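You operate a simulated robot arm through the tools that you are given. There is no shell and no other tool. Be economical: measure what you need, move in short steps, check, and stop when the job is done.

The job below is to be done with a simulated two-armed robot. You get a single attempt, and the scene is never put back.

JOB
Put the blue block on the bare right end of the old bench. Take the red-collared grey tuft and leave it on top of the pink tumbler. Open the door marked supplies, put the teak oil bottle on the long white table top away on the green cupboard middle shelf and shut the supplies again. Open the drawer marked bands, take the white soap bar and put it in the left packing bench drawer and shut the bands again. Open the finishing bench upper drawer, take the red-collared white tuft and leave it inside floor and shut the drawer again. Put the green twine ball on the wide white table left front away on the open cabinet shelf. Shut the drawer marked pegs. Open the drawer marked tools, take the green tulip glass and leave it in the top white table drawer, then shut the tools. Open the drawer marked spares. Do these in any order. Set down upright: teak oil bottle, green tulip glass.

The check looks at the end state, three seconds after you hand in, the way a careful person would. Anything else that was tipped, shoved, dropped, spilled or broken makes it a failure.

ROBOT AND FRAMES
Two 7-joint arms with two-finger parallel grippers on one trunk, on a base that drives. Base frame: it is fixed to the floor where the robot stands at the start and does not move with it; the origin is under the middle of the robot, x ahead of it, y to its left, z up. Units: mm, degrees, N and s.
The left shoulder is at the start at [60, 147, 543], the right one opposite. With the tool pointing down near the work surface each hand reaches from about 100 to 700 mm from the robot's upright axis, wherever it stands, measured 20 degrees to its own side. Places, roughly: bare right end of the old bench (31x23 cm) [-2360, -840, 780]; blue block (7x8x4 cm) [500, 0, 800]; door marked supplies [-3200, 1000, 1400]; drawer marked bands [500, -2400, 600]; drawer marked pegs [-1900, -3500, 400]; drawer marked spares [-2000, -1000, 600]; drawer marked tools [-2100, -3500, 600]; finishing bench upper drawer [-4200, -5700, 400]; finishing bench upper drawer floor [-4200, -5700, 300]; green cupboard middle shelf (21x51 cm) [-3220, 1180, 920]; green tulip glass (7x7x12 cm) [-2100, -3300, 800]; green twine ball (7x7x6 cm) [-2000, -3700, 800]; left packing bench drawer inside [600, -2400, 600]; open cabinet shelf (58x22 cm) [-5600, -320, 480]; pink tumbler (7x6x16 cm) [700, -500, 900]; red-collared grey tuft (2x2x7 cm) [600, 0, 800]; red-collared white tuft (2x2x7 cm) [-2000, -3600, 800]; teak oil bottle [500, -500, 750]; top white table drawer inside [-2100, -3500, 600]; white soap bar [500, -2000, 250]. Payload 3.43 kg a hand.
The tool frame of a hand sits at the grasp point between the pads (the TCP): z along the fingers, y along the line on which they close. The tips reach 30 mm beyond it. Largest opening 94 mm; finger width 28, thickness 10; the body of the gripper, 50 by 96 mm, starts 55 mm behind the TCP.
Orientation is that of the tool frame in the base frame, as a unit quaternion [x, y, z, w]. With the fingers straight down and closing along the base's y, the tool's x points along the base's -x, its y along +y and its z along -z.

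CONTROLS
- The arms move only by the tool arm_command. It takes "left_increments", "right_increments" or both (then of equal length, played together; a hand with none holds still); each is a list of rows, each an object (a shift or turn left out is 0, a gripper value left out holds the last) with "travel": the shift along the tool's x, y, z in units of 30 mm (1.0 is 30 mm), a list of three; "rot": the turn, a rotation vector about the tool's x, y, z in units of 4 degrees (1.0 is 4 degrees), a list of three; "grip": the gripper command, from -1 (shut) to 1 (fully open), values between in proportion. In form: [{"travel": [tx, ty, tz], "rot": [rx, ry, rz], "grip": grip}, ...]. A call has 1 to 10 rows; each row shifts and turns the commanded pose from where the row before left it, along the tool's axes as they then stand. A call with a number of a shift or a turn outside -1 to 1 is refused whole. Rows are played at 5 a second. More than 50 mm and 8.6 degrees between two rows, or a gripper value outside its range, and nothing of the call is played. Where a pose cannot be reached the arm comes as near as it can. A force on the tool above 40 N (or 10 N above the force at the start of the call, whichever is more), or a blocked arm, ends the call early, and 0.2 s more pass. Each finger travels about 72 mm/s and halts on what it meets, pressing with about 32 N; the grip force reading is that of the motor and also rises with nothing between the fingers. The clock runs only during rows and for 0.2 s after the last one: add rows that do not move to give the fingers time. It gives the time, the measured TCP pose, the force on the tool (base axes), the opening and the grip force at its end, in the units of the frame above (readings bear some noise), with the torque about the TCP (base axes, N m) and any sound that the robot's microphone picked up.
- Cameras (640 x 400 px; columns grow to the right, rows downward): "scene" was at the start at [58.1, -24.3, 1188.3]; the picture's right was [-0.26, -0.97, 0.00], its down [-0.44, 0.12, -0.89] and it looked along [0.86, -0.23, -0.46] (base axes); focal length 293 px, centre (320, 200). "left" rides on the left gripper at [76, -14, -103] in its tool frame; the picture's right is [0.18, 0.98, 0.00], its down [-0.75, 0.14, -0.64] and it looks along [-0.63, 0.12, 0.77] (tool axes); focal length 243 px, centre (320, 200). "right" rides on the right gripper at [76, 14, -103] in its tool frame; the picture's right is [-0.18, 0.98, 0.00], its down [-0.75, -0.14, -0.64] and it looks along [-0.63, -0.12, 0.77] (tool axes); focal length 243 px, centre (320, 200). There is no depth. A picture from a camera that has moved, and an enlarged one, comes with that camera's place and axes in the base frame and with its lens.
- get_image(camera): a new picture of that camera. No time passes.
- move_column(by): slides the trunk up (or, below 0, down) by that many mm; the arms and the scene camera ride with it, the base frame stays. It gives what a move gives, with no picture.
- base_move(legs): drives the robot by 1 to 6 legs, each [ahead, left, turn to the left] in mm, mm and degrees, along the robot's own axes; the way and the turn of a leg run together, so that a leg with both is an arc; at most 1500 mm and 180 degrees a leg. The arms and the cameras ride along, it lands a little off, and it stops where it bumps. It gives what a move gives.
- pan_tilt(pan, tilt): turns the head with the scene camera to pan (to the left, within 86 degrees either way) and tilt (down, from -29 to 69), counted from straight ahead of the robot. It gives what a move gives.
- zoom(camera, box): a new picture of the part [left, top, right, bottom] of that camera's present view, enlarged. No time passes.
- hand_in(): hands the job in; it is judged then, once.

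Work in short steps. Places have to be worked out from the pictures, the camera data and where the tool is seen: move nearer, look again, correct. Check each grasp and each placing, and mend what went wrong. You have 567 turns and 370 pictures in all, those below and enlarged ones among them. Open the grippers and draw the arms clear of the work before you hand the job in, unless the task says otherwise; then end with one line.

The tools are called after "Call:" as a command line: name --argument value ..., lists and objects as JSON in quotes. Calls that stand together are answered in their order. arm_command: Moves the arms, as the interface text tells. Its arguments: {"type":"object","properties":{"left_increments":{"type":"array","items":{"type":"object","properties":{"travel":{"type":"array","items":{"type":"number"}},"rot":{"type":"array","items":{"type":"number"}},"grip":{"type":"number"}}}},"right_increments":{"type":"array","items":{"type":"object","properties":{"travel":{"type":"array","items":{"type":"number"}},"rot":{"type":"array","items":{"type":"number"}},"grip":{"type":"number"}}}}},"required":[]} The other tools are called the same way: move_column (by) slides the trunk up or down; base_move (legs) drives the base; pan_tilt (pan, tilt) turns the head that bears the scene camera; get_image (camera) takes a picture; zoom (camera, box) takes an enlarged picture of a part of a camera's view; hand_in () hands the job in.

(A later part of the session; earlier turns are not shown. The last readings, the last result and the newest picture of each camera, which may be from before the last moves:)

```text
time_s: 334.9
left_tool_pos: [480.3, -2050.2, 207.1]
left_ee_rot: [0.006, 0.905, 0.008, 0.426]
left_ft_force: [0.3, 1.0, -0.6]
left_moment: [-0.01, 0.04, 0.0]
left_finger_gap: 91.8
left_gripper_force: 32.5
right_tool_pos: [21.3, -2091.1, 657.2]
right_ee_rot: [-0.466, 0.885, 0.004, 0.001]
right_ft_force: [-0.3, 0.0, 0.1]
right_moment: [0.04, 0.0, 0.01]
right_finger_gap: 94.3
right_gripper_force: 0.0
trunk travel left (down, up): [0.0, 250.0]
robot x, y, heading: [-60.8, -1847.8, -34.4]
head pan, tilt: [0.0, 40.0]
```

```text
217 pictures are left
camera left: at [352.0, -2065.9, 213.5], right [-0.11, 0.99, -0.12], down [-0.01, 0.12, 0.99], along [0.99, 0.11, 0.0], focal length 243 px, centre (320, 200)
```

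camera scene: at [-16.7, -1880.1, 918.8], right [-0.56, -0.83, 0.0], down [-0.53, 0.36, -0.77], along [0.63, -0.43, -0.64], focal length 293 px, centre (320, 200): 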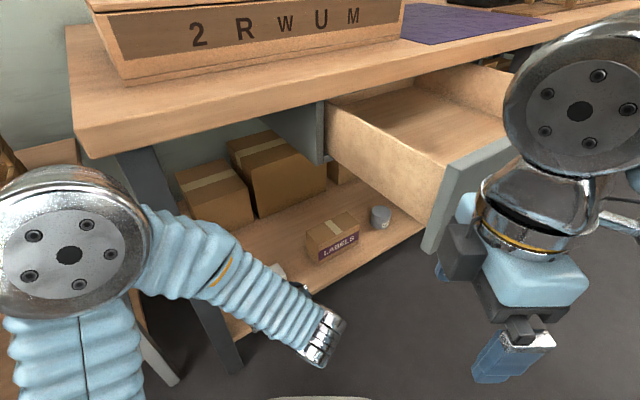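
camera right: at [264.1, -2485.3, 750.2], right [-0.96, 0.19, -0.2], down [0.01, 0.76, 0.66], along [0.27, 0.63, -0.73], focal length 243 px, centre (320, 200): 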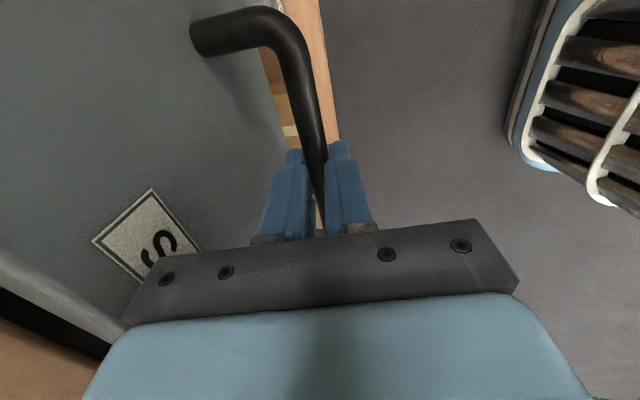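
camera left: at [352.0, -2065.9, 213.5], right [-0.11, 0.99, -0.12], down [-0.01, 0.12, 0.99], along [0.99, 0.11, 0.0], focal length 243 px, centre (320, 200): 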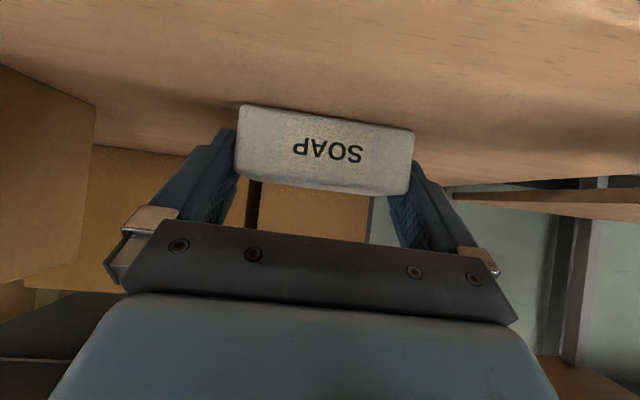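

Gripped (92 mm). Lift slowly and check.

Call:
arm_command --left_increments '[{"travel": [-0.15, 0, -0.13]}, {"travel": [-0.3, 0, -0.26]}, {"travel": [-0.4, 0, -0.34]}, {}, {}]'

Call:
get_image --camera "left"

```text
time_s: 336.1
left_tool_pos: [474.8, -2054.7, 233.8]
left_ee_rot: [0.012, 0.907, 0.01, 0.421]
left_ft_force: [0.6, -0.3, -1.7]
left_moment: [0.0, 0.02, 0.01]
left_finger_gap: 91.6
left_gripper_force: 31.9
right_tool_pos: [22.0, -2091.2, 657.2]
right_ee_rot: [-0.467, 0.884, 0.005, 0.002]
right_ft_force: [-0.5, -0.6, -0.2]
right_moment: [0.01, 0.03, 0.03]
right_finger_gap: 93.9
right_gripper_force: 0.2
trunk travel left (down, up): [0.0, 250.0]
robot x, y, heading: [-65.0, -1849.3, -34.2]
head pan, tilt: [0.0, 40.0]
```

```text
216 pictures are left
camera left: at [346.7, -2066.8, 240.8], right [-0.1, 0.99, -0.11], down [-0.01, 0.11, 0.99], along [0.99, 0.1, -0.01], focal length 243 px, centre (320, 200)
```

left: 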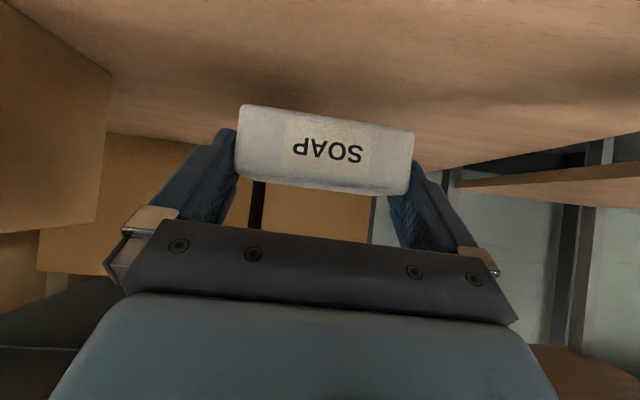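

Held. Retreat out of the shelf along -x, slightly rising, then back the base away.

Call:
arm_command --left_increments '[{"travel": [0.3, 0, -0.75]}, {"travel": [0.4, 0.1, -0.8]}, {"travel": [0.4, 0.3, -0.8]}, {"travel": [0.4, 0.4, -0.8]}, {"travel": [0.4, 0.4, -0.8]}, {"travel": [0.4, 0.4, -0.8]}, {}]'

Call:
get_image --camera "left"

Call:
get_image --camera "scene"

```text
time_s: 337.7
left_tool_pos: [330.6, -1999.0, 274.9]
left_ee_rot: [-0.003, 0.907, 0.008, 0.421]
left_ft_force: [-0.6, 0.2, -2.1]
left_moment: [0.0, 0.03, -0.02]
left_finger_gap: 91.8
left_gripper_force: 31.8
right_tool_pos: [26.1, -2087.2, 659.3]
right_ee_rot: [-0.468, 0.884, 0.003, -0.003]
right_ft_force: [0.1, -0.3, -0.6]
right_moment: [0.01, 0.01, -0.02]
right_finger_gap: 94.1
right_gripper_force: 0.1
trunk travel left (down, up): [0.0, 250.0]
robot x, y, heading: [-61.8, -1847.9, -34.3]
head pan, tilt: [0.0, 40.0]
```

```text
215 pictures are left
camera left: at [203.5, -2015.8, 283.4], right [-0.13, 0.98, -0.13], down [-0.01, 0.13, 0.99], along [0.99, 0.13, -0.01], focal length 243 px, centre (320, 200)
```

left: 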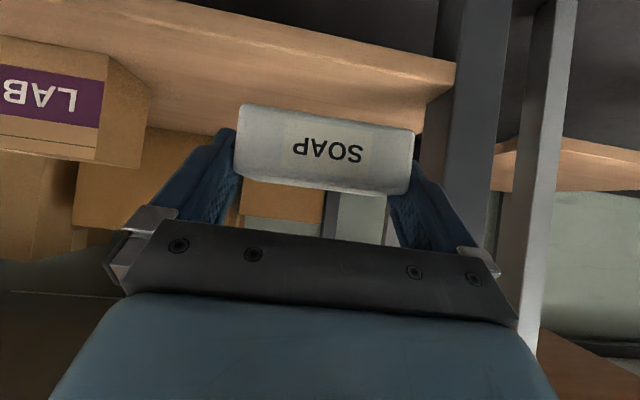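

```text
214 pictures are left
camera scene: at [-16.7, -1880.1, 918.8], right [-0.56, -0.83, 0.0], down [-0.53, 0.36, -0.77], along [0.63, -0.43, -0.64], focal length 293 px, centre (320, 200)
```

scene: 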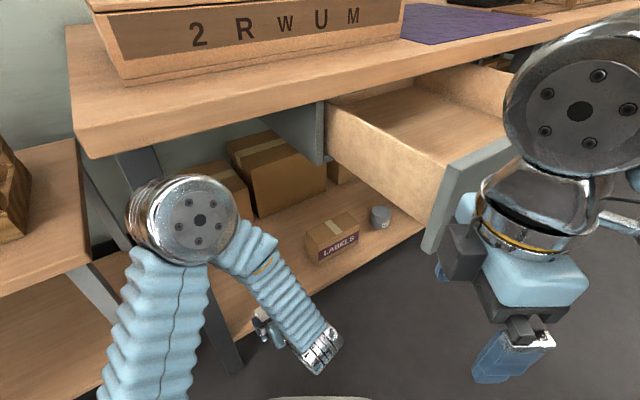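

Soap out. Back away, raise the trunk and the left hand above drawer height.

Call:
base_move --legs '[[-300, 0, 0]]'

Call:
move_column --by 250

Call:
arm_command --left_increments '[{"travel": [-0.764, 0, -0.6455]}, {"travel": [-0.764, 0, -0.6455]}, {"travel": [-0.764, 0, -0.6455]}, {"travel": [-0.764, 0, -0.6455]}, {"travel": [-0.764, 0, -0.6455]}, {"travel": [-0.764, 0, -0.6455]}, {"travel": [-0.764, 0, -0.6455]}, {"travel": [-0.764, 0, -0.6455]}, {"travel": [-0.764, 0, -0.6455]}, {"travel": [-0.764, 0, -0.6455]}]'

Call:
get_image --camera "scene"

```text
time_s: 339.8
left_tool_pos: [84.9, -1830.1, 276.6]
left_ee_rot: [-0.002, 0.907, 0.008, 0.422]
left_ft_force: [-0.6, 0.8, -1.6]
left_moment: [0.0, 0.06, -0.01]
left_finger_gap: 91.4
left_gripper_force: 32.0
right_tool_pos: [-222.3, -1917.2, 659.3]
right_ee_rot: [-0.466, 0.885, 0.003, -0.003]
right_ft_force: [-0.5, -0.1, -0.2]
right_moment: [0.02, -0.02, 0.01]
right_finger_gap: 93.9
right_gripper_force: 0.2
trunk travel left (down, up): [0.0, 250.0]
robot x, y, heading: [-307.8, -1680.2, -34.5]
head pan, tilt: [0.0, 40.0]
```

```text
time_s: 342.4
left_tool_pos: [81.8, -1829.3, 525.8]
left_ee_rot: [-0.002, 0.907, 0.008, 0.421]
left_ft_force: [-0.4, -0.1, -2.0]
left_moment: [0.0, -0.01, -0.01]
left_finger_gap: 91.1
left_gripper_force: 31.8
right_tool_pos: [-222.8, -1916.4, 908.6]
right_ee_rot: [-0.466, 0.885, 0.002, -0.003]
right_ft_force: [-0.3, 0.6, 0.1]
right_moment: [0.0, -0.02, 0.01]
right_finger_gap: 93.9
right_gripper_force: 0.1
trunk travel left (down, up): [-250.0, 0.0]
robot x, y, heading: [-311.7, -1678.0, -34.4]
head pan, tilt: [0.0, 40.0]
```

```text
time_s: 344.6
left_tool_pos: [83.0, -1833.8, 824.8]
left_ee_rot: [-0.002, 0.907, 0.009, 0.421]
left_ft_force: [-0.4, -0.6, -2.1]
left_moment: [-0.03, 0.05, -0.01]
left_finger_gap: 91.8
left_gripper_force: 31.8
right_tool_pos: [-223.0, -1916.7, 907.8]
right_ee_rot: [-0.467, 0.884, 0.003, -0.004]
right_ft_force: [0.6, -0.6, 0.7]
right_moment: [0.01, 0.0, 0.01]
right_finger_gap: 93.6
right_gripper_force: 0.0
trunk travel left (down, up): [-250.0, 0.0]
robot x, y, heading: [-309.3, -1678.3, -34.6]
head pan, tilt: [0.0, 40.0]
```

```text
213 pictures are left
camera scene: at [-264.4, -1710.2, 1168.8], right [-0.57, -0.82, 0.0], down [-0.53, 0.36, -0.77], along [0.63, -0.43, -0.64], focal length 293 px, centre (320, 200)
```

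scene: 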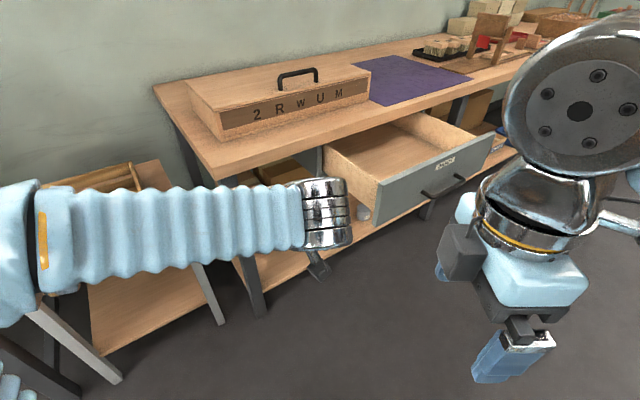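

Keep this heading; translate so the soap is over the open drawer (~(220,-2330)).

Call:
base_move --legs '[[395, -331, 0]]'

Call:
get_image --camera "left"

Call:
get_image --camera "scene"

```text
time_s: 347.6
left_tool_pos: [222.8, -2322.5, 823.0]
left_ee_rot: [-0.002, 0.907, 0.008, 0.421]
left_ft_force: [0.5, -0.7, -1.9]
left_moment: [0.01, 0.0, 0.06]
left_finger_gap: 91.6
left_gripper_force: 32.3
right_tool_pos: [-83.6, -2405.1, 909.6]
right_ee_rot: [-0.466, 0.885, 0.003, -0.002]
right_ft_force: [-0.3, 0.4, -0.5]
right_moment: [0.0, 0.06, 0.0]
right_finger_gap: 94.0
right_gripper_force: 0.1
trunk travel left (down, up): [-250.0, 0.0]
robot x, y, heading: [-169.4, -2167.9, -34.4]
head pan, tilt: [0.0, 40.0]
```

```text
212 pictures are left
camera left: at [95.1, -2338.6, 832.2], right [-0.13, 0.98, -0.13], down [-0.01, 0.13, 0.99], along [0.99, 0.13, -0.01], focal length 243 px, centre (320, 200)
```

left: 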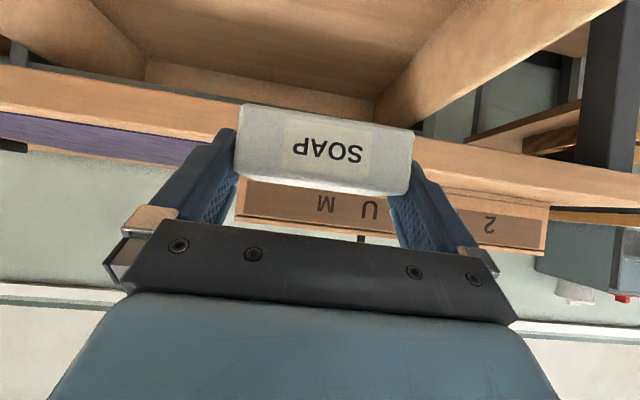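

```text
211 pictures are left
camera scene: at [-125.1, -2198.2, 1168.8], right [-0.57, -0.82, 0.0], down [-0.53, 0.36, -0.77], along [0.63, -0.43, -0.64], focal length 293 px, centre (320, 200)
```

scene: 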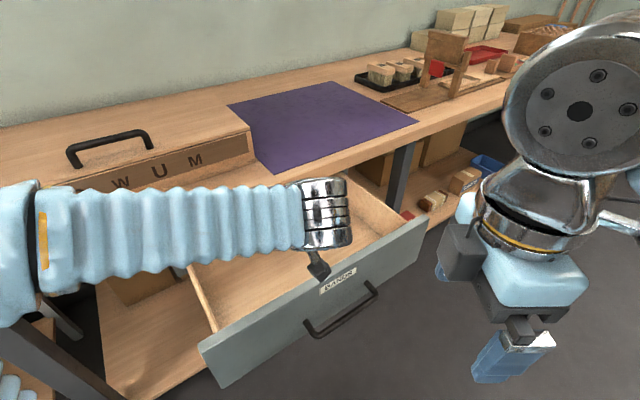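

Shift forward ~50 mm to clear the drawer front with the hand camera, then lower.

Call:
arm_command --left_increments '[{"travel": [-0.55, 0, 0.66]}, {"travel": [-0.55, 0, 0.66]}, {"travel": [0.764, 0, 0.6455]}, {"travel": [0.764, 0, 0.6455]}, {"travel": [0.764, 0, 0.6455]}, {}]'

Call:
get_image --camera "left"

Call:
get_image --camera "scene"

```text
time_s: 348.8
left_tool_pos: [274.5, -2320.7, 745.0]
left_ee_rot: [-0.003, 0.905, 0.004, 0.426]
left_ft_force: [1.6, 6.8, 17.4]
left_moment: [-0.15, 2.51, -1.05]
left_finger_gap: 91.9
left_gripper_force: 32.0
right_tool_pos: [-82.3, -2404.3, 909.2]
right_ee_rot: [-0.465, 0.885, 0.002, -0.004]
right_ft_force: [-1.0, -0.6, 0.6]
right_moment: [0.01, 0.0, 0.01]
right_finger_gap: 94.0
right_gripper_force: 0.1
trunk travel left (down, up): [-250.0, 0.0]
robot x, y, heading: [-165.6, -2165.5, -34.7]
head pan, tilt: [0.0, 40.0]
stopped in row 6 (left hand): the force on the tool passed its limit at 80 N (the readings are from after the stop); the commanded pose is now the measured one
```

```text
210 pictures are left
camera left: at [147.4, -2337.6, 751.0], right [-0.13, 0.98, -0.14], down [-0.02, 0.14, 0.99], along [0.99, 0.13, 0.0], focal length 243 px, centre (320, 200)
```

left: 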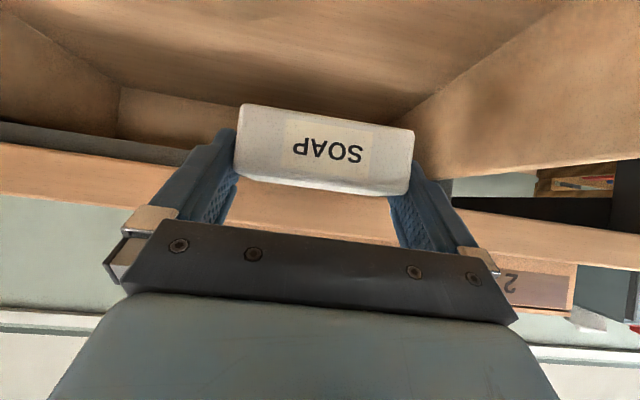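

```text
209 pictures are left
camera scene: at [-125.5, -2197.2, 1169.2], right [-0.57, -0.82, 0.0], down [-0.53, 0.36, -0.77], along [0.63, -0.43, -0.64], focal length 293 px, centre (320, 200)
```

scene: 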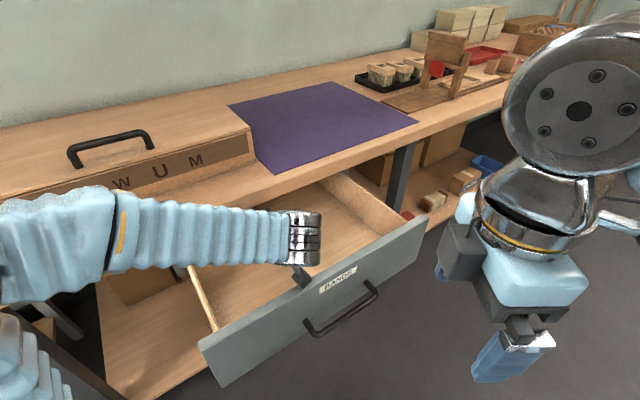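

The hand camera's bracket touched the drawer front top (front is at x≈110–140). Lift 40 mm, reduce tilt by 10°, and come down further inside.

Call:
arm_command --left_increments '[{"travel": [-0.51, 0, -0.43]}, {"travel": [-0.51, 0, -0.43]}, {"rot": [0, 1, 0]}, {"rot": [0, 1, 0]}, {"rot": [0, 0.5, 0]}, {"travel": [-0.5, 0, 0.43]}, {}]'

Call:
get_image --camera "left"

Call:
zoom --camera "scene" --box '[180, 160, 450, 390]'

```text
time_s: 350.4
left_tool_pos: [295.0, -2321.6, 783.9]
left_ee_rot: [-0.005, 0.939, 0.005, 0.344]
left_ft_force: [0.8, -0.6, -1.4]
left_moment: [0.01, 0.02, -0.01]
left_finger_gap: 91.5
left_gripper_force: 32.6
right_tool_pos: [-83.7, -2405.5, 908.9]
right_ee_rot: [-0.466, 0.885, 0.002, -0.003]
right_ft_force: [0.2, -0.3, -0.1]
right_moment: [0.02, -0.01, 0.03]
right_finger_gap: 94.1
right_gripper_force: 0.1
trunk travel left (down, up): [-250.0, 0.0]
robot x, y, heading: [-163.3, -2166.6, -34.4]
head pan, tilt: [0.0, 40.0]
```

```text
208 pictures are left
camera left: at [170.2, -2339.1, 812.3], right [-0.15, 0.98, -0.11], down [0.16, 0.14, 0.98], along [0.98, 0.13, -0.18], focal length 243 px, centre (320, 200)
```

left: 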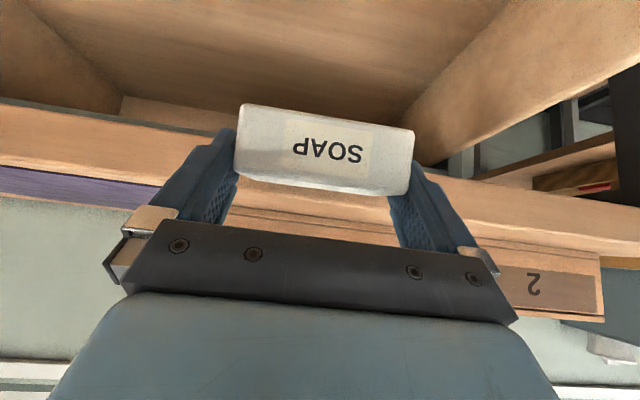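

```text
1.74 times, centred on (315, 275) of scene
camera zoom: at [-124.9, -2198.3, 1168.8], right [-0.57, -0.82, 0.0], down [-0.53, 0.36, -0.77], along [0.63, -0.43, -0.64], focal length 510 px, centre (329, 70)
```

zoom: 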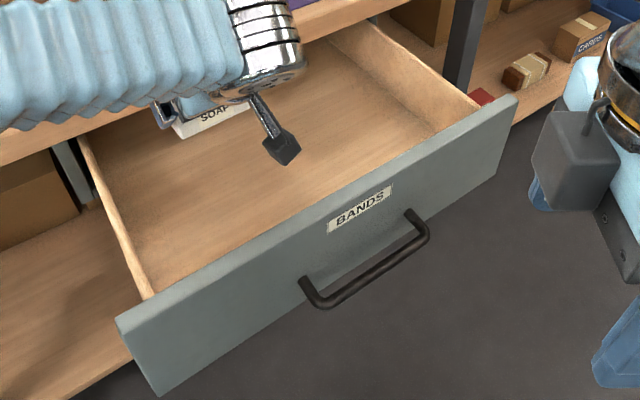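

Call:
arm_command --left_increments '[{"travel": [0.643, 0, 0.766]}, {"travel": [0.643, 0, 0.766]}, {}]'

Call:
zoom --camera "scene" --box '[180, 160, 450, 390]'

```text
time_s: 351.2
left_tool_pos: [293.7, -2321.8, 725.8]
left_ee_rot: [-0.004, 0.939, 0.005, 0.344]
left_ft_force: [0.2, -0.6, -1.2]
left_moment: [-0.04, 0.03, 0.02]
left_finger_gap: 91.6
left_gripper_force: 32.4
right_tool_pos: [-83.8, -2404.6, 909.1]
right_ee_rot: [-0.465, 0.885, 0.002, -0.003]
right_ft_force: [0.0, -0.5, 0.7]
right_moment: [0.0, 0.0, -0.01]
right_finger_gap: 94.1
right_gripper_force: 0.0
trunk travel left (down, up): [-250.0, 0.0]
robot x, y, heading: [-169.5, -2167.0, -34.6]
head pan, tilt: [0.0, 40.0]
```

```text
1.74 times, centred on (315, 275) of scene
camera zoom: at [-124.9, -2198.4, 1168.8], right [-0.57, -0.82, 0.0], down [-0.53, 0.36, -0.77], along [0.63, -0.43, -0.64], focal length 510 px, centre (329, 70)
```

zoom: 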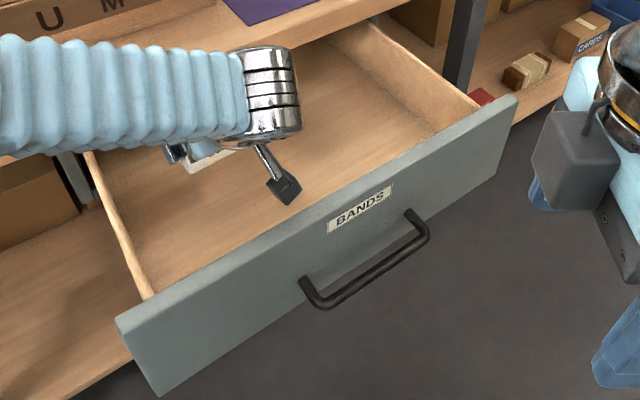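

Call:
arm_command --left_increments '[{"travel": [-0.38, 0, 0.32]}, {"travel": [0.43, 0, 0.51]}, {"travel": [0.3, 0, 0.36]}, {}]'

Call:
arm_command --left_increments '[{"travel": [0.214, 0, 0.255]}, {"travel": [0.214, 0, 0.255]}, {}]'

Call:
get_image --camera "left"

Call:
zoom --camera "scene" --box '[180, 160, 450, 390]'

```text
time_s: 352.2
left_tool_pos: [310.8, -2323.7, 691.2]
left_ee_rot: [-0.003, 0.939, 0.004, 0.345]
left_ft_force: [-0.5, 0.2, -1.4]
left_moment: [-0.01, 0.03, 0.0]
left_finger_gap: 91.5
left_gripper_force: 32.3
right_tool_pos: [-82.2, -2406.1, 907.3]
right_ee_rot: [-0.465, 0.885, 0.002, -0.003]
right_ft_force: [-0.3, -0.1, -0.1]
right_moment: [0.02, 0.01, 0.06]
right_finger_gap: 94.1
right_gripper_force: 0.0
trunk travel left (down, up): [-250.0, 0.0]
robot x, y, heading: [-169.3, -2170.4, -34.5]
head pan, tilt: [0.0, 40.0]
```

```text
time_s: 353.0
left_tool_pos: [311.0, -2322.4, 669.5]
left_ee_rot: [-0.003, 0.939, 0.004, 0.344]
left_ft_force: [0.2, -0.2, -1.9]
left_moment: [0.02, 0.0, -0.02]
left_finger_gap: 91.8
left_gripper_force: 32.2
right_tool_pos: [-82.8, -2404.8, 908.3]
right_ee_rot: [-0.465, 0.885, 0.003, -0.002]
right_ft_force: [-0.3, -0.3, -0.4]
right_moment: [-0.02, 0.02, -0.02]
right_finger_gap: 94.0
right_gripper_force: 0.1
trunk travel left (down, up): [-250.0, 0.0]
robot x, y, heading: [-169.8, -2167.0, -34.5]
head pan, tilt: [0.0, 40.0]
```

```text
205 pictures are left
camera left: at [185.8, -2338.0, 698.1], right [-0.15, 0.98, -0.11], down [0.16, 0.14, 0.98], along [0.98, 0.13, -0.18], focal length 243 px, centre (320, 200)
```

left: 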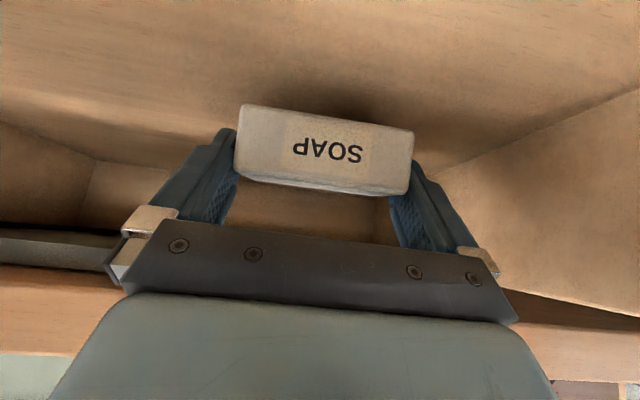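

```text
1.74 times, centred on (315, 275) of scene
camera zoom: at [-124.9, -2198.3, 1168.8], right [-0.57, -0.82, 0.0], down [-0.53, 0.36, -0.77], along [0.63, -0.43, -0.64], focal length 510 px, centre (329, 70)
```

zoom: 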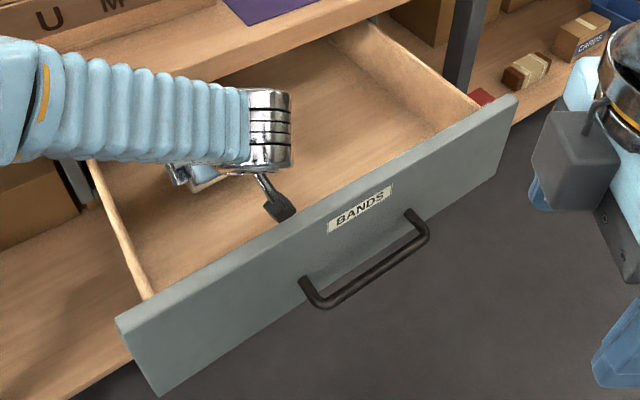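

Shadow under the soap is closing in; creep down to contact.

Call:
arm_command --left_increments '[{"travel": [0.107, 0, 0.128]}, {"travel": [0.107, 0, 0.128]}, {}]'

Call:
arm_command --left_increments '[{"travel": [0.107, 0, 0.128]}, {}]'

Call:
arm_command --left_increments '[{"travel": [0.107, 0, 0.128]}, {}]'

```text
time_s: 353.8
left_tool_pos: [309.1, -2320.6, 658.7]
left_ee_rot: [-0.004, 0.939, 0.006, 0.344]
left_ft_force: [0.2, -1.1, 0.8]
left_moment: [0.07, -0.12, -0.01]
left_finger_gap: 91.9
left_gripper_force: 32.1
right_tool_pos: [-82.9, -2405.3, 908.2]
right_ee_rot: [-0.465, 0.885, 0.002, -0.004]
right_ft_force: [-0.7, 0.0, -1.0]
right_moment: [-0.06, 0.02, 0.02]
right_finger_gap: 94.2
right_gripper_force: 0.1
trunk travel left (down, up): [-250.0, 0.0]
robot x, y, heading: [-166.0, -2165.2, -34.3]
head pan, tilt: [0.0, 40.0]
```

```text
time_s: 354.4
left_tool_pos: [309.8, -2321.1, 654.6]
left_ee_rot: [-0.003, 0.938, 0.004, 0.345]
left_ft_force: [-0.2, 2.4, 16.7]
left_moment: [0.03, -0.67, 0.07]
left_finger_gap: 91.7
left_gripper_force: 31.8
right_tool_pos: [-83.3, -2405.3, 908.6]
right_ee_rot: [-0.465, 0.885, 0.002, -0.003]
right_ft_force: [0.2, -0.9, 0.1]
right_moment: [0.03, 0.0, 0.03]
right_finger_gap: 93.9
right_gripper_force: 0.1
trunk travel left (down, up): [-250.0, 0.0]
robot x, y, heading: [-170.4, -2166.2, -34.8]
head pan, tilt: [0.0, 40.0]
```

```text
time_s: 355.0
left_tool_pos: [310.4, -2321.7, 649.2]
left_ee_rot: [-0.003, 0.939, 0.004, 0.345]
left_ft_force: [-0.3, 0.2, 15.3]
left_moment: [0.06, -0.7, -0.02]
left_finger_gap: 91.7
left_gripper_force: 32.2
right_tool_pos: [-83.4, -2404.5, 909.2]
right_ee_rot: [-0.466, 0.885, 0.002, -0.004]
right_ft_force: [-1.0, 0.4, 1.0]
right_moment: [-0.04, -0.01, 0.02]
right_finger_gap: 94.1
right_gripper_force: 0.0
trunk travel left (down, up): [-250.0, 0.0]
robot x, y, heading: [-167.8, -2169.4, -34.5]
head pan, tilt: [0.0, 40.0]
```

Contact. Open fully and lift away along the tool axis.

Call:
arm_command --left_increments '[{"grip": 1}, {"grip": 1}, {"grip": 1}, {"travel": [0, 0, -0.3]}, {"travel": [0, 0, -0.4]}, {}]'

Call:
get_image --camera "left"

```text
time_s: 356.4
left_tool_pos: [297.1, -2321.9, 664.3]
left_ee_rot: [-0.003, 0.939, 0.004, 0.344]
left_ft_force: [0.3, -0.3, -0.5]
left_moment: [0.02, 0.0, -0.03]
left_finger_gap: 94.2
left_gripper_force: 0.0
right_tool_pos: [-83.3, -2404.3, 909.2]
right_ee_rot: [-0.466, 0.885, 0.002, -0.003]
right_ft_force: [0.8, 0.0, 0.1]
right_moment: [-0.01, -0.04, 0.02]
right_finger_gap: 94.2
right_gripper_force: 0.0
trunk travel left (down, up): [-250.0, 0.0]
robot x, y, heading: [-170.4, -2166.2, -34.4]
head pan, tilt: [0.0, 40.0]
```

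```text
203 pictures are left
camera left: at [172.2, -2338.3, 693.0], right [-0.15, 0.98, -0.11], down [0.16, 0.14, 0.98], along [0.98, 0.13, -0.18], focal length 243 px, centre (320, 200)
```

left: 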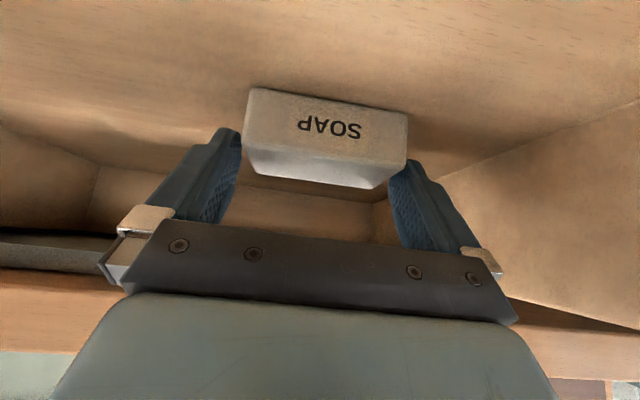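

Soap released on the drawer floor. Rise vertically.

Call:
arm_command --left_increments '[{"travel": [-0.643, 0, -0.766]}, {"travel": [-0.643, 0, -0.766]}, {"travel": [-0.643, 0, -0.766]}, {"travel": [-0.643, 0, -0.766]}, {"travel": [-0.643, 0, -0.766]}, {"travel": [-0.643, 0, -0.766]}, {}]'

Call:
get_image --camera "scene"

```text
time_s: 358.0
left_tool_pos: [294.7, -2322.0, 846.3]
left_ee_rot: [-0.003, 0.939, 0.005, 0.344]
left_ft_force: [0.6, -0.5, 0.5]
left_moment: [0.01, -0.01, 0.0]
left_finger_gap: 93.9
left_gripper_force: 0.1
right_tool_pos: [-82.3, -2404.8, 909.3]
right_ee_rot: [-0.466, 0.885, 0.001, -0.003]
right_ft_force: [0.6, 0.6, 0.0]
right_moment: [0.01, 0.01, -0.02]
right_finger_gap: 94.1
right_gripper_force: 0.1
trunk travel left (down, up): [-250.0, 0.0]
robot x, y, heading: [-173.9, -2165.6, -34.3]
head pan, tilt: [0.0, 40.0]
```

```text
202 pictures are left
camera scene: at [-125.1, -2198.3, 1168.8], right [-0.57, -0.82, 0.0], down [-0.53, 0.36, -0.77], along [0.63, -0.43, -0.64], focal length 293 px, centre (320, 200)
```

scene: 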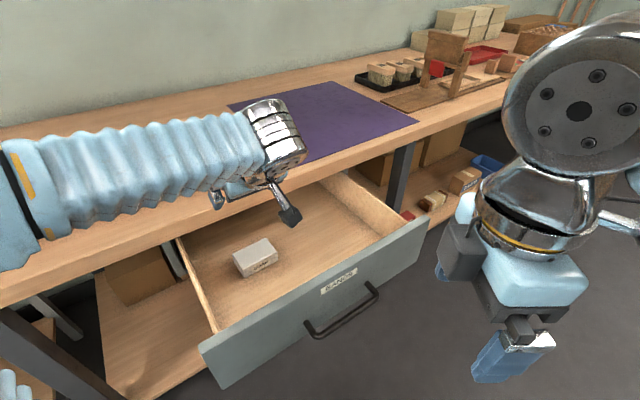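

Soap is in. Now shut the drawer: withdraw, close the left fist, aim at the panel above the handle.

Call:
base_move --legs '[[-223, -258, 0]]'

Call:
arm_command --left_increments '[{"travel": [0.643, 0, 0.766], "grip": -1}, {"travel": [0.643, 0, 0.766], "grip": -1}, {"travel": [0.643, 0, 0.766], "grip": -1}, {"travel": [0.643, 0, 0.766], "grip": -1}, {"grip": -1}, {}]'

Call:
pan_tilt --pan 20 --tilt 40

Call:
get_image --camera "scene"

```text
time_s: 360.2
left_tool_pos: [-33.9, -2406.8, 845.4]
left_ee_rot: [-0.003, 0.939, 0.004, 0.344]
left_ft_force: [0.4, -0.3, 0.8]
left_moment: [0.02, 0.01, -0.01]
left_finger_gap: 94.2
left_gripper_force: 0.0
right_tool_pos: [-411.1, -2491.6, 909.6]
right_ee_rot: [-0.466, 0.885, 0.002, -0.003]
right_ft_force: [0.0, 0.3, 0.6]
right_moment: [-0.01, -0.04, 0.02]
right_finger_gap: 94.0
right_gripper_force: 0.0
trunk travel left (down, up): [-250.0, 0.0]
robot x, y, heading: [-497.0, -2254.5, -34.7]
head pan, tilt: [0.0, 40.0]
```

```text
time_s: 361.6
left_tool_pos: [-34.1, -2406.4, 723.3]
left_ee_rot: [-0.003, 0.938, 0.005, 0.345]
left_ft_force: [0.0, -1.2, 0.1]
left_moment: [-0.03, -0.01, -0.01]
left_finger_gap: 0.0
left_gripper_force: 32.0
right_tool_pos: [-411.5, -2490.2, 909.5]
right_ee_rot: [-0.467, 0.884, 0.003, -0.003]
right_ft_force: [-0.2, 0.0, 0.4]
right_moment: [0.02, 0.01, -0.01]
right_finger_gap: 94.1
right_gripper_force: 0.1
trunk travel left (down, up): [-250.0, 0.0]
robot x, y, heading: [-497.9, -2252.7, -34.4]
head pan, tilt: [0.0, 40.0]
```

```text
time_s: 362.4
left_tool_pos: [-33.6, -2406.5, 724.3]
left_ee_rot: [-0.004, 0.939, 0.005, 0.344]
left_ft_force: [0.4, 0.2, 0.3]
left_moment: [0.01, -0.03, -0.03]
left_finger_gap: 0.0
left_gripper_force: 31.7
right_tool_pos: [-412.2, -2489.8, 909.4]
right_ee_rot: [-0.467, 0.884, 0.002, -0.004]
right_ft_force: [-0.4, 0.1, -0.2]
right_moment: [0.01, 0.02, 0.01]
right_finger_gap: 94.2
right_gripper_force: 0.1
trunk travel left (down, up): [-250.0, 0.0]
robot x, y, heading: [-500.1, -2255.4, -34.4]
head pan, tilt: [20.0, 40.0]
```

```text
201 pictures are left
camera scene: at [-441.9, -2256.9, 1168.8], right [-0.25, -0.97, 0.0], down [-0.62, 0.16, -0.77], along [0.74, -0.19, -0.64], focal length 293 px, centre (320, 200)
```

scene: 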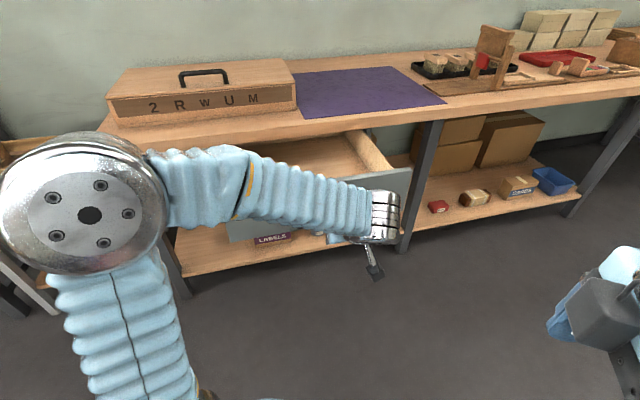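

Push the drawer by driving +x 320 mm, then finish with the arm.

Call:
base_move --legs '[[264, 181, 0]]'

Call:
get_image --camera "scene"

```text
time_s: 364.5
left_tool_pos: [284.2, -2403.1, 724.2]
left_ee_rot: [-0.007, 0.939, 0.006, 0.344]
left_ft_force: [0.3, -0.3, 1.1]
left_moment: [0.0, 0.02, -0.01]
left_finger_gap: 0.0
left_gripper_force: 31.9
right_tool_pos: [-92.5, -2489.9, 909.0]
right_ee_rot: [-0.469, 0.883, 0.003, -0.003]
right_ft_force: [-0.2, -0.7, -0.2]
right_moment: [0.03, -0.01, -0.03]
right_finger_gap: 93.9
right_gripper_force: 0.1
trunk travel left (down, up): [-250.0, 0.0]
robot x, y, heading: [-184.2, -2252.5, -33.8]
head pan, tilt: [20.0, 40.0]
```

```text
200 pictures are left
camera scene: at [-124.2, -2256.8, 1168.8], right [-0.24, -0.97, 0.0], down [-0.62, 0.16, -0.77], along [0.74, -0.19, -0.64], focal length 293 px, centre (320, 200)
```

scene: 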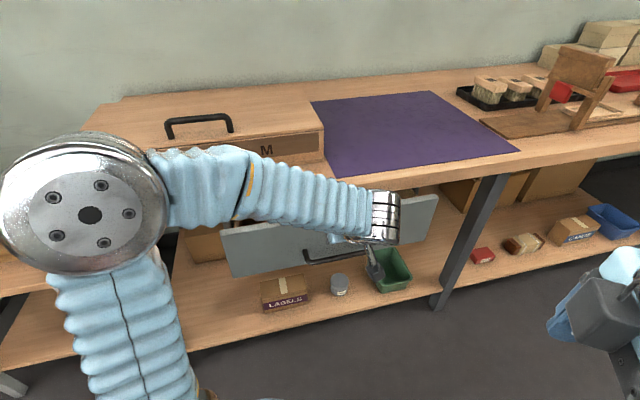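

Call:
arm_command --left_increments '[{"travel": [-0.45, 0, 0.38]}, {"travel": [-0.45, 0, 0.38]}, {"travel": [-0.45, 0, 0.38]}, {"travel": [-0.45, 0, 0.38]}, {"travel": [-0.45, 0, 0.38]}, {"travel": [-0.45, 0, 0.38]}, {}]'

Call:
get_image --camera "scene"

```text
time_s: 365.6
left_tool_pos: [350.1, -2403.0, 720.7]
left_ee_rot: [-0.004, 0.941, 0.006, 0.34]
left_ft_force: [-13.9, 1.5, 6.1]
left_moment: [-0.04, 0.01, 0.02]
left_finger_gap: 0.0
left_gripper_force: 31.4
right_tool_pos: [-93.4, -2489.5, 908.9]
right_ee_rot: [-0.47, 0.883, 0.002, -0.003]
right_ft_force: [0.2, -0.1, 0.4]
right_moment: [0.01, 0.0, 0.02]
right_finger_gap: 94.2
right_gripper_force: 0.0
trunk travel left (down, up): [-250.0, 0.0]
robot x, y, heading: [-176.4, -2255.0, -34.1]
head pan, tilt: [20.0, 40.0]
stopped in row 5 (left hand): the force on the tool passed its limit at 58 N (the readings are from after the stop); the commanded pose is now the measured one
```

```text
199 pictures are left
camera scene: at [-125.7, -2256.4, 1169.0], right [-0.24, -0.97, 0.0], down [-0.62, 0.16, -0.77], along [0.74, -0.19, -0.64], focal length 293 px, centre (320, 200)
```

scene: 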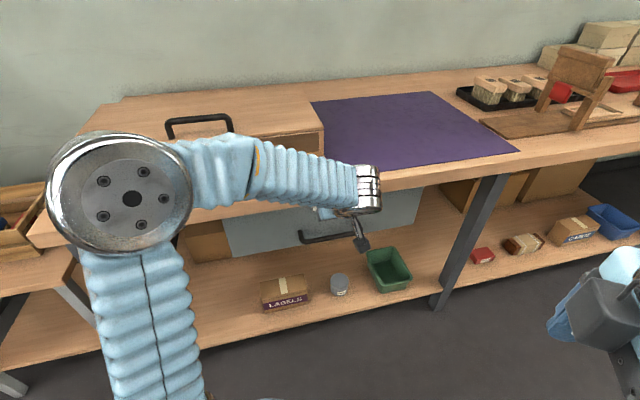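

Hard stop reached. Withdraw and inspect whether the drawer is flush.

Call:
arm_command --left_increments '[{"travel": [0.766, 0, -0.643]}, {"travel": [0.766, 0, -0.643]}, {"travel": [0.766, 0, -0.643]}, {"travel": [0.3, 0, -0.95]}, {"travel": [0, 0, -1]}, {"travel": [0, 0, -1]}, {}]'

Call:
base_move --legs '[[-250, -100, 34]]'

Call:
pan_tilt --pan 0 --tilt 40

Call:
get_image --camera "scene"

```text
time_s: 367.2
left_tool_pos: [197.9, -2404.8, 781.7]
left_ee_rot: [-0.007, 0.94, 0.007, 0.34]
left_ft_force: [0.5, 0.2, -0.2]
left_moment: [0.03, 0.01, 0.0]
left_finger_gap: 0.0
left_gripper_force: 32.0
right_tool_pos: [-92.8, -2490.1, 909.6]
right_ee_rot: [-0.47, 0.883, 0.003, -0.003]
right_ft_force: [0.0, 0.4, -0.2]
right_moment: [0.01, 0.01, -0.04]
right_finger_gap: 94.1
right_gripper_force: 0.2
trunk travel left (down, up): [-250.0, 0.0]
robot x, y, heading: [-184.5, -2255.0, -34.1]
head pan, tilt: [20.0, 40.0]
```

```text
time_s: 369.2
left_tool_pos: [-41.1, -2189.0, 781.5]
left_ee_rot: [-0.284, 0.897, 0.106, 0.322]
left_ft_force: [-0.5, 0.6, 0.1]
left_moment: [0.02, 0.0, 0.01]
left_finger_gap: 0.0
left_gripper_force: 31.5
right_tool_pos: [-233.5, -2423.0, 907.9]
right_ee_rot: [0.71, -0.704, -0.002, 0.004]
right_ft_force: [0.6, 0.3, -0.2]
right_moment: [0.0, -0.03, 0.0]
right_finger_gap: 94.1
right_gripper_force: 0.1
trunk travel left (down, up): [-250.0, 0.0]
robot x, y, heading: [-438.0, -2274.8, 0.3]
head pan, tilt: [20.0, 40.0]
```

```text
time_s: 370.1
left_tool_pos: [-42.0, -2187.9, 781.8]
left_ee_rot: [-0.282, 0.897, 0.105, 0.323]
left_ft_force: [-0.6, 0.4, -0.5]
left_moment: [-0.01, -0.01, 0.02]
left_finger_gap: 0.0
left_gripper_force: 31.8
right_tool_pos: [-233.7, -2423.7, 908.0]
right_ee_rot: [0.709, -0.705, -0.002, 0.004]
right_ft_force: [-0.2, 0.0, -0.2]
right_moment: [-0.03, 0.04, -0.05]
right_finger_gap: 93.9
right_gripper_force: 0.0
trunk travel left (down, up): [-250.0, 0.0]
robot x, y, heading: [-439.7, -2279.1, 0.3]
head pan, tilt: [0.0, 40.0]
```

```text
198 pictures are left
camera scene: at [-386.9, -2277.9, 1168.8], right [0.01, -1.0, 0.0], down [-0.64, 0.0, -0.77], along [0.77, 0.01, -0.64], focal length 293 px, centre (320, 200)
```

scene: 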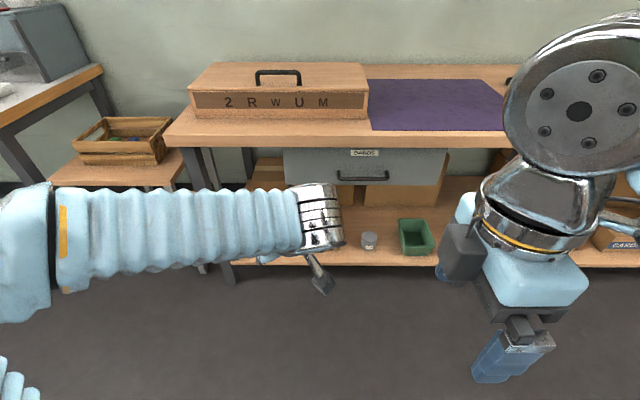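

BANDS is shut again with the soap inside. Next the white table region at (-2000,-3500). Straighten the left hand to point down, raised, then drive over facing -x.

Call:
arm_command --left_increments '[{"rot": [0, 1, 0], "travel": [-0.6, 0, -0.7], "grip": 1}, {"rot": [0, 1, 0], "travel": [-0.5, 0, -0.7]}, {"rot": [0, 1, 0], "travel": [-0.4, 0, -0.8]}, {"rot": [0, 1, 0], "travel": [-0.3, 0, -0.8]}, {"rot": [0, 1, 0]}, {"rot": [0, 1, 0]}, {"rot": [0, 1, 0]}, {"rot": [0, 1, 0]}, {"rot": [0, 1, 0]}, {"rot": [0, 0.9, 0]}]'

Call:
arm_command --left_increments '[{"rot": [0, 0, 1]}, {"rot": [0, 0, 1]}, {"rot": [0, 0, 1]}, {"rot": [0, 0, 1]}, {"rot": [0, 0, 1]}, {"rot": [0, 0, 1]}, {"rot": [0, 0, 1]}, {"rot": [0, 0, 1]}, {"rot": [0, 0, 0.75]}, {}]'

Call:
base_move --legs '[[0, 0, 180], [600, 1150, 0]]'

Call:
pan_tilt --pan 0 --tilt 30

Call:
get_image --camera "scene"

```text
time_s: 372.3
left_tool_pos: [-46.0, -2192.2, 886.6]
left_ee_rot: [-0.303, 0.953, 0.004, -0.001]
left_ft_force: [0.3, 0.5, -0.2]
left_moment: [0.0, 0.02, 0.01]
left_finger_gap: 94.1
left_gripper_force: 0.0
right_tool_pos: [-234.5, -2423.4, 908.1]
right_ee_rot: [0.709, -0.705, -0.001, 0.003]
right_ft_force: [0.1, 0.0, 1.0]
right_moment: [-0.04, -0.01, -0.01]
right_finger_gap: 94.3
right_gripper_force: 0.1
trunk travel left (down, up): [-250.0, 0.0]
robot x, y, heading: [-438.9, -2279.9, 0.4]
head pan, tilt: [0.0, 40.0]
```

```text
time_s: 374.5
left_tool_pos: [-43.9, -2192.7, 886.4]
left_ee_rot: [-0.002, 1.0, 0.005, -0.002]
left_ft_force: [-0.7, 0.9, 0.0]
left_moment: [-0.03, -0.02, 0.0]
left_finger_gap: 94.1
left_gripper_force: 0.0
right_tool_pos: [-233.1, -2423.5, 908.2]
right_ee_rot: [0.71, -0.705, -0.001, 0.004]
right_ft_force: [0.0, 0.9, 0.2]
right_moment: [-0.02, -0.01, 0.0]
right_finger_gap: 94.2
right_gripper_force: 0.0
trunk travel left (down, up): [-250.0, 0.0]
robot x, y, heading: [-443.0, -2277.7, 0.5]
head pan, tilt: [0.0, 40.0]
```

```text
time_s: 388.2
left_tool_pos: [-1526.3, -3421.9, 885.1]
left_ee_rot: [0.998, -0.055, 0.001, 0.004]
left_ft_force: [0.3, 0.3, 0.1]
left_moment: [0.0, -0.01, 0.01]
left_finger_gap: 94.0
left_gripper_force: 0.0
right_tool_pos: [-1311.9, -3214.4, 908.3]
right_ee_rot: [0.744, 0.668, 0.004, 0.001]
right_ft_force: [-0.7, -0.5, -0.3]
right_moment: [-0.02, 0.05, -0.03]
right_finger_gap: 94.4
right_gripper_force: 0.1
trunk travel left (down, up): [-250.0, 0.0]
robot x, y, heading: [-1124.4, -3385.3, 173.5]
head pan, tilt: [0.0, 40.0]
```

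```text
time_s: 388.9
left_tool_pos: [-1525.9, -3422.0, 886.2]
left_ee_rot: [0.999, -0.054, 0.002, 0.004]
left_ft_force: [-0.7, 0.0, -0.6]
left_moment: [-0.02, -0.04, -0.02]
left_finger_gap: 93.9
left_gripper_force: 0.0
right_tool_pos: [-1313.1, -3215.2, 908.3]
right_ee_rot: [0.744, 0.668, 0.005, 0.002]
right_ft_force: [-0.2, 0.4, -0.8]
right_moment: [0.02, 0.0, 0.01]
right_finger_gap: 94.0
right_gripper_force: 0.0
trunk travel left (down, up): [-250.0, 0.0]
robot x, y, heading: [-1119.5, -3386.2, 173.6]
head pan, tilt: [0.0, 30.0]
```

```text
197 pictures are left
camera scene: at [-1183.1, -3377.8, 1184.1], right [0.11, 0.99, 0.0], down [0.5, -0.05, -0.87], along [-0.86, 0.09, -0.5], focal length 293 px, centre (320, 200)
```

scene: 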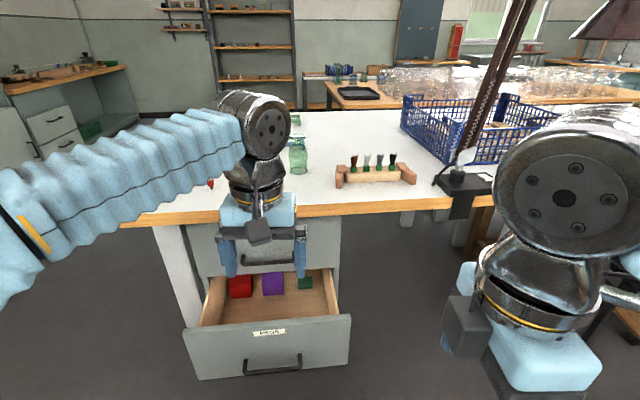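

White table found: top drawer and open lower drawer facing me. Move the left hand aside and zoom.

Call:
arm_command --left_increments '[{"travel": [0, 1, 0]}, {"travel": [0, 1, 0]}, {"travel": [0.5, 1, 0]}, {"travel": [1, 0.5, 0]}, {"travel": [1, 0, 0]}, {"travel": [1, 0, 0]}, {}]'

Call:
zoom --camera "scene" --box '[120, 90, 440, 230]'

Call:
zoom --camera "scene" --box '[150, 190, 390, 390]'

```text
time_s: 390.5
left_tool_pos: [-1431.2, -3539.4, 888.3]
left_ee_rot: [0.998, -0.055, 0.002, 0.005]
left_ft_force: [0.4, -0.3, 0.0]
left_moment: [-0.02, 0.0, -0.04]
left_finger_gap: 93.9
left_gripper_force: 0.0
right_tool_pos: [-1312.7, -3213.6, 908.2]
right_ee_rot: [0.744, 0.668, 0.003, 0.001]
right_ft_force: [0.2, -0.2, -0.4]
right_moment: [0.01, -0.01, 0.0]
right_finger_gap: 94.0
right_gripper_force: 0.0
trunk travel left (down, up): [-250.0, 0.0]
robot x, y, heading: [-1124.2, -3385.2, 173.9]
head pan, tilt: [0.0, 30.0]
```

```text
2.00 times, centred on (280, 160) of scene
camera zoom: at [-1182.9, -3377.8, 1184.2], right [0.11, 0.99, 0.0], down [0.5, -0.05, -0.87], along [-0.86, 0.09, -0.5], focal length 586 px, centre (400, 280)
```

zoom: 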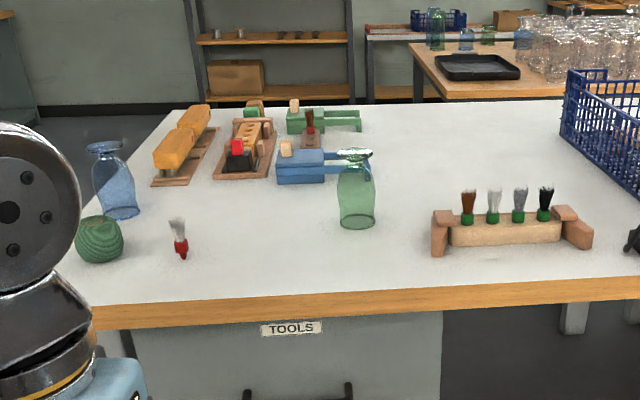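

```text
2.00 times, centred on (270, 290) of scene
camera zoom: at [-1182.9, -3377.8, 1184.2], right [0.11, 0.99, 0.0], down [0.5, -0.05, -0.87], along [-0.86, 0.09, -0.5], focal length 586 px, centre (420, 20)
```

zoom: 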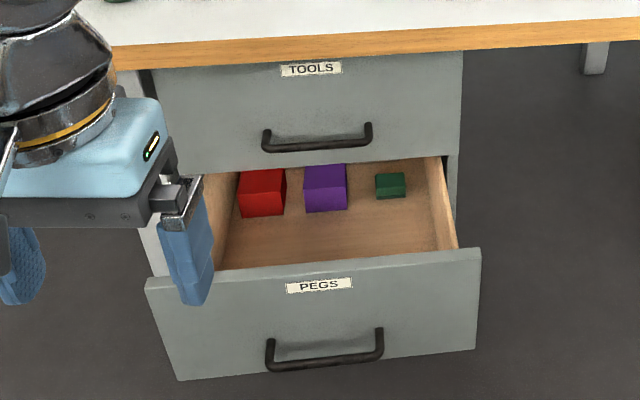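

All items identified: glass (-2082,-3349), tuft (-1975,-3611), ball (-1976,-3727), PEGS open below TOOLS. First shut PEGS: square up, tilt the left fist and lower to z≈520.

Call:
base_move --legs '[[0, -30, 6.2]]'

Call:
arm_command --left_increments '[{"rot": [0, -1, 0], "travel": [0, -0.5, 0.8], "grip": -1}, {"rot": [0, -1, 0], "travel": [0, -0.5, 0.8]}, {"rot": [0, -1, 0], "travel": [0, -0.3, 0.8]}, {"rot": [0, -1, 0], "travel": [0, 0, 0.8]}, {"rot": [0, -1, 0], "travel": [0.2, 0, 0.8]}, {"rot": [0, -1, 0], "travel": [0.3, 0, 0.8]}, {"rot": [0, -1, 0], "travel": [0.4, 0, 0.8]}, {"rot": [0, -1, 0], "travel": [0.4, 0, 0.8]}, {"rot": [0, -1, 0], "travel": [0.5, 0, 0.7]}, {"rot": [0, -1, 0], "travel": [0.6, 0, 0.7]}]'

Call:
get_image --camera "scene"

```text
time_s: 391.5
left_tool_pos: [-1412.3, -3540.8, 888.3]
left_ee_rot: [1.0, -0.002, 0.002, 0.004]
left_ft_force: [-0.3, -0.9, 0.0]
left_moment: [-0.02, 0.02, -0.01]
left_finger_gap: 94.0
left_gripper_force: 0.1
right_tool_pos: [-1327.8, -3207.2, 909.8]
right_ee_rot: [0.707, 0.707, 0.004, 0.001]
right_ft_force: [-0.6, -0.8, 0.3]
right_moment: [0.02, -0.03, -0.02]
right_finger_gap: 94.0
right_gripper_force: 0.0
trunk travel left (down, up): [-250.0, 0.0]
robot x, y, heading: [-1121.9, -3357.0, 180.2]
head pan, tilt: [0.0, 30.0]
```

```text
time_s: 393.7
left_tool_pos: [-1486.5, -3472.2, 711.9]
left_ee_rot: [0.94, -0.003, -0.34, 0.003]
left_ft_force: [0.4, -1.1, -0.1]
left_moment: [0.01, -0.01, -0.02]
left_finger_gap: 0.1
left_gripper_force: 32.1
left hand out of reach, approached as far as the arm can: row 7, 8, 9, 10
right_tool_pos: [-1329.0, -3206.9, 907.8]
right_ee_rot: [0.708, 0.707, 0.003, 0.001]
right_ft_force: [-0.8, -0.3, -0.3]
right_moment: [-0.01, -0.02, 0.01]
right_finger_gap: 94.2
right_gripper_force: 0.1
trunk travel left (down, up): [-250.0, 0.0]
robot x, y, heading: [-1123.1, -3355.3, 179.9]
head pan, tilt: [0.0, 30.0]
```

```text
194 pictures are left
camera scene: at [-1181.6, -3354.6, 1184.2], right [0.0, 1.0, 0.0], down [0.5, 0.0, -0.87], along [-0.87, 0.0, -0.5], focal length 293 px, centre (320, 200)
```

scene: 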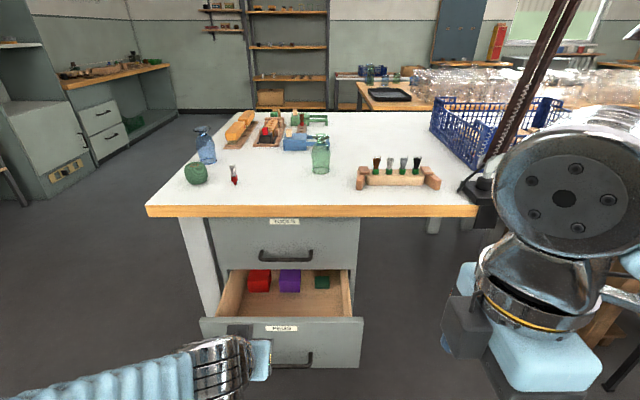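

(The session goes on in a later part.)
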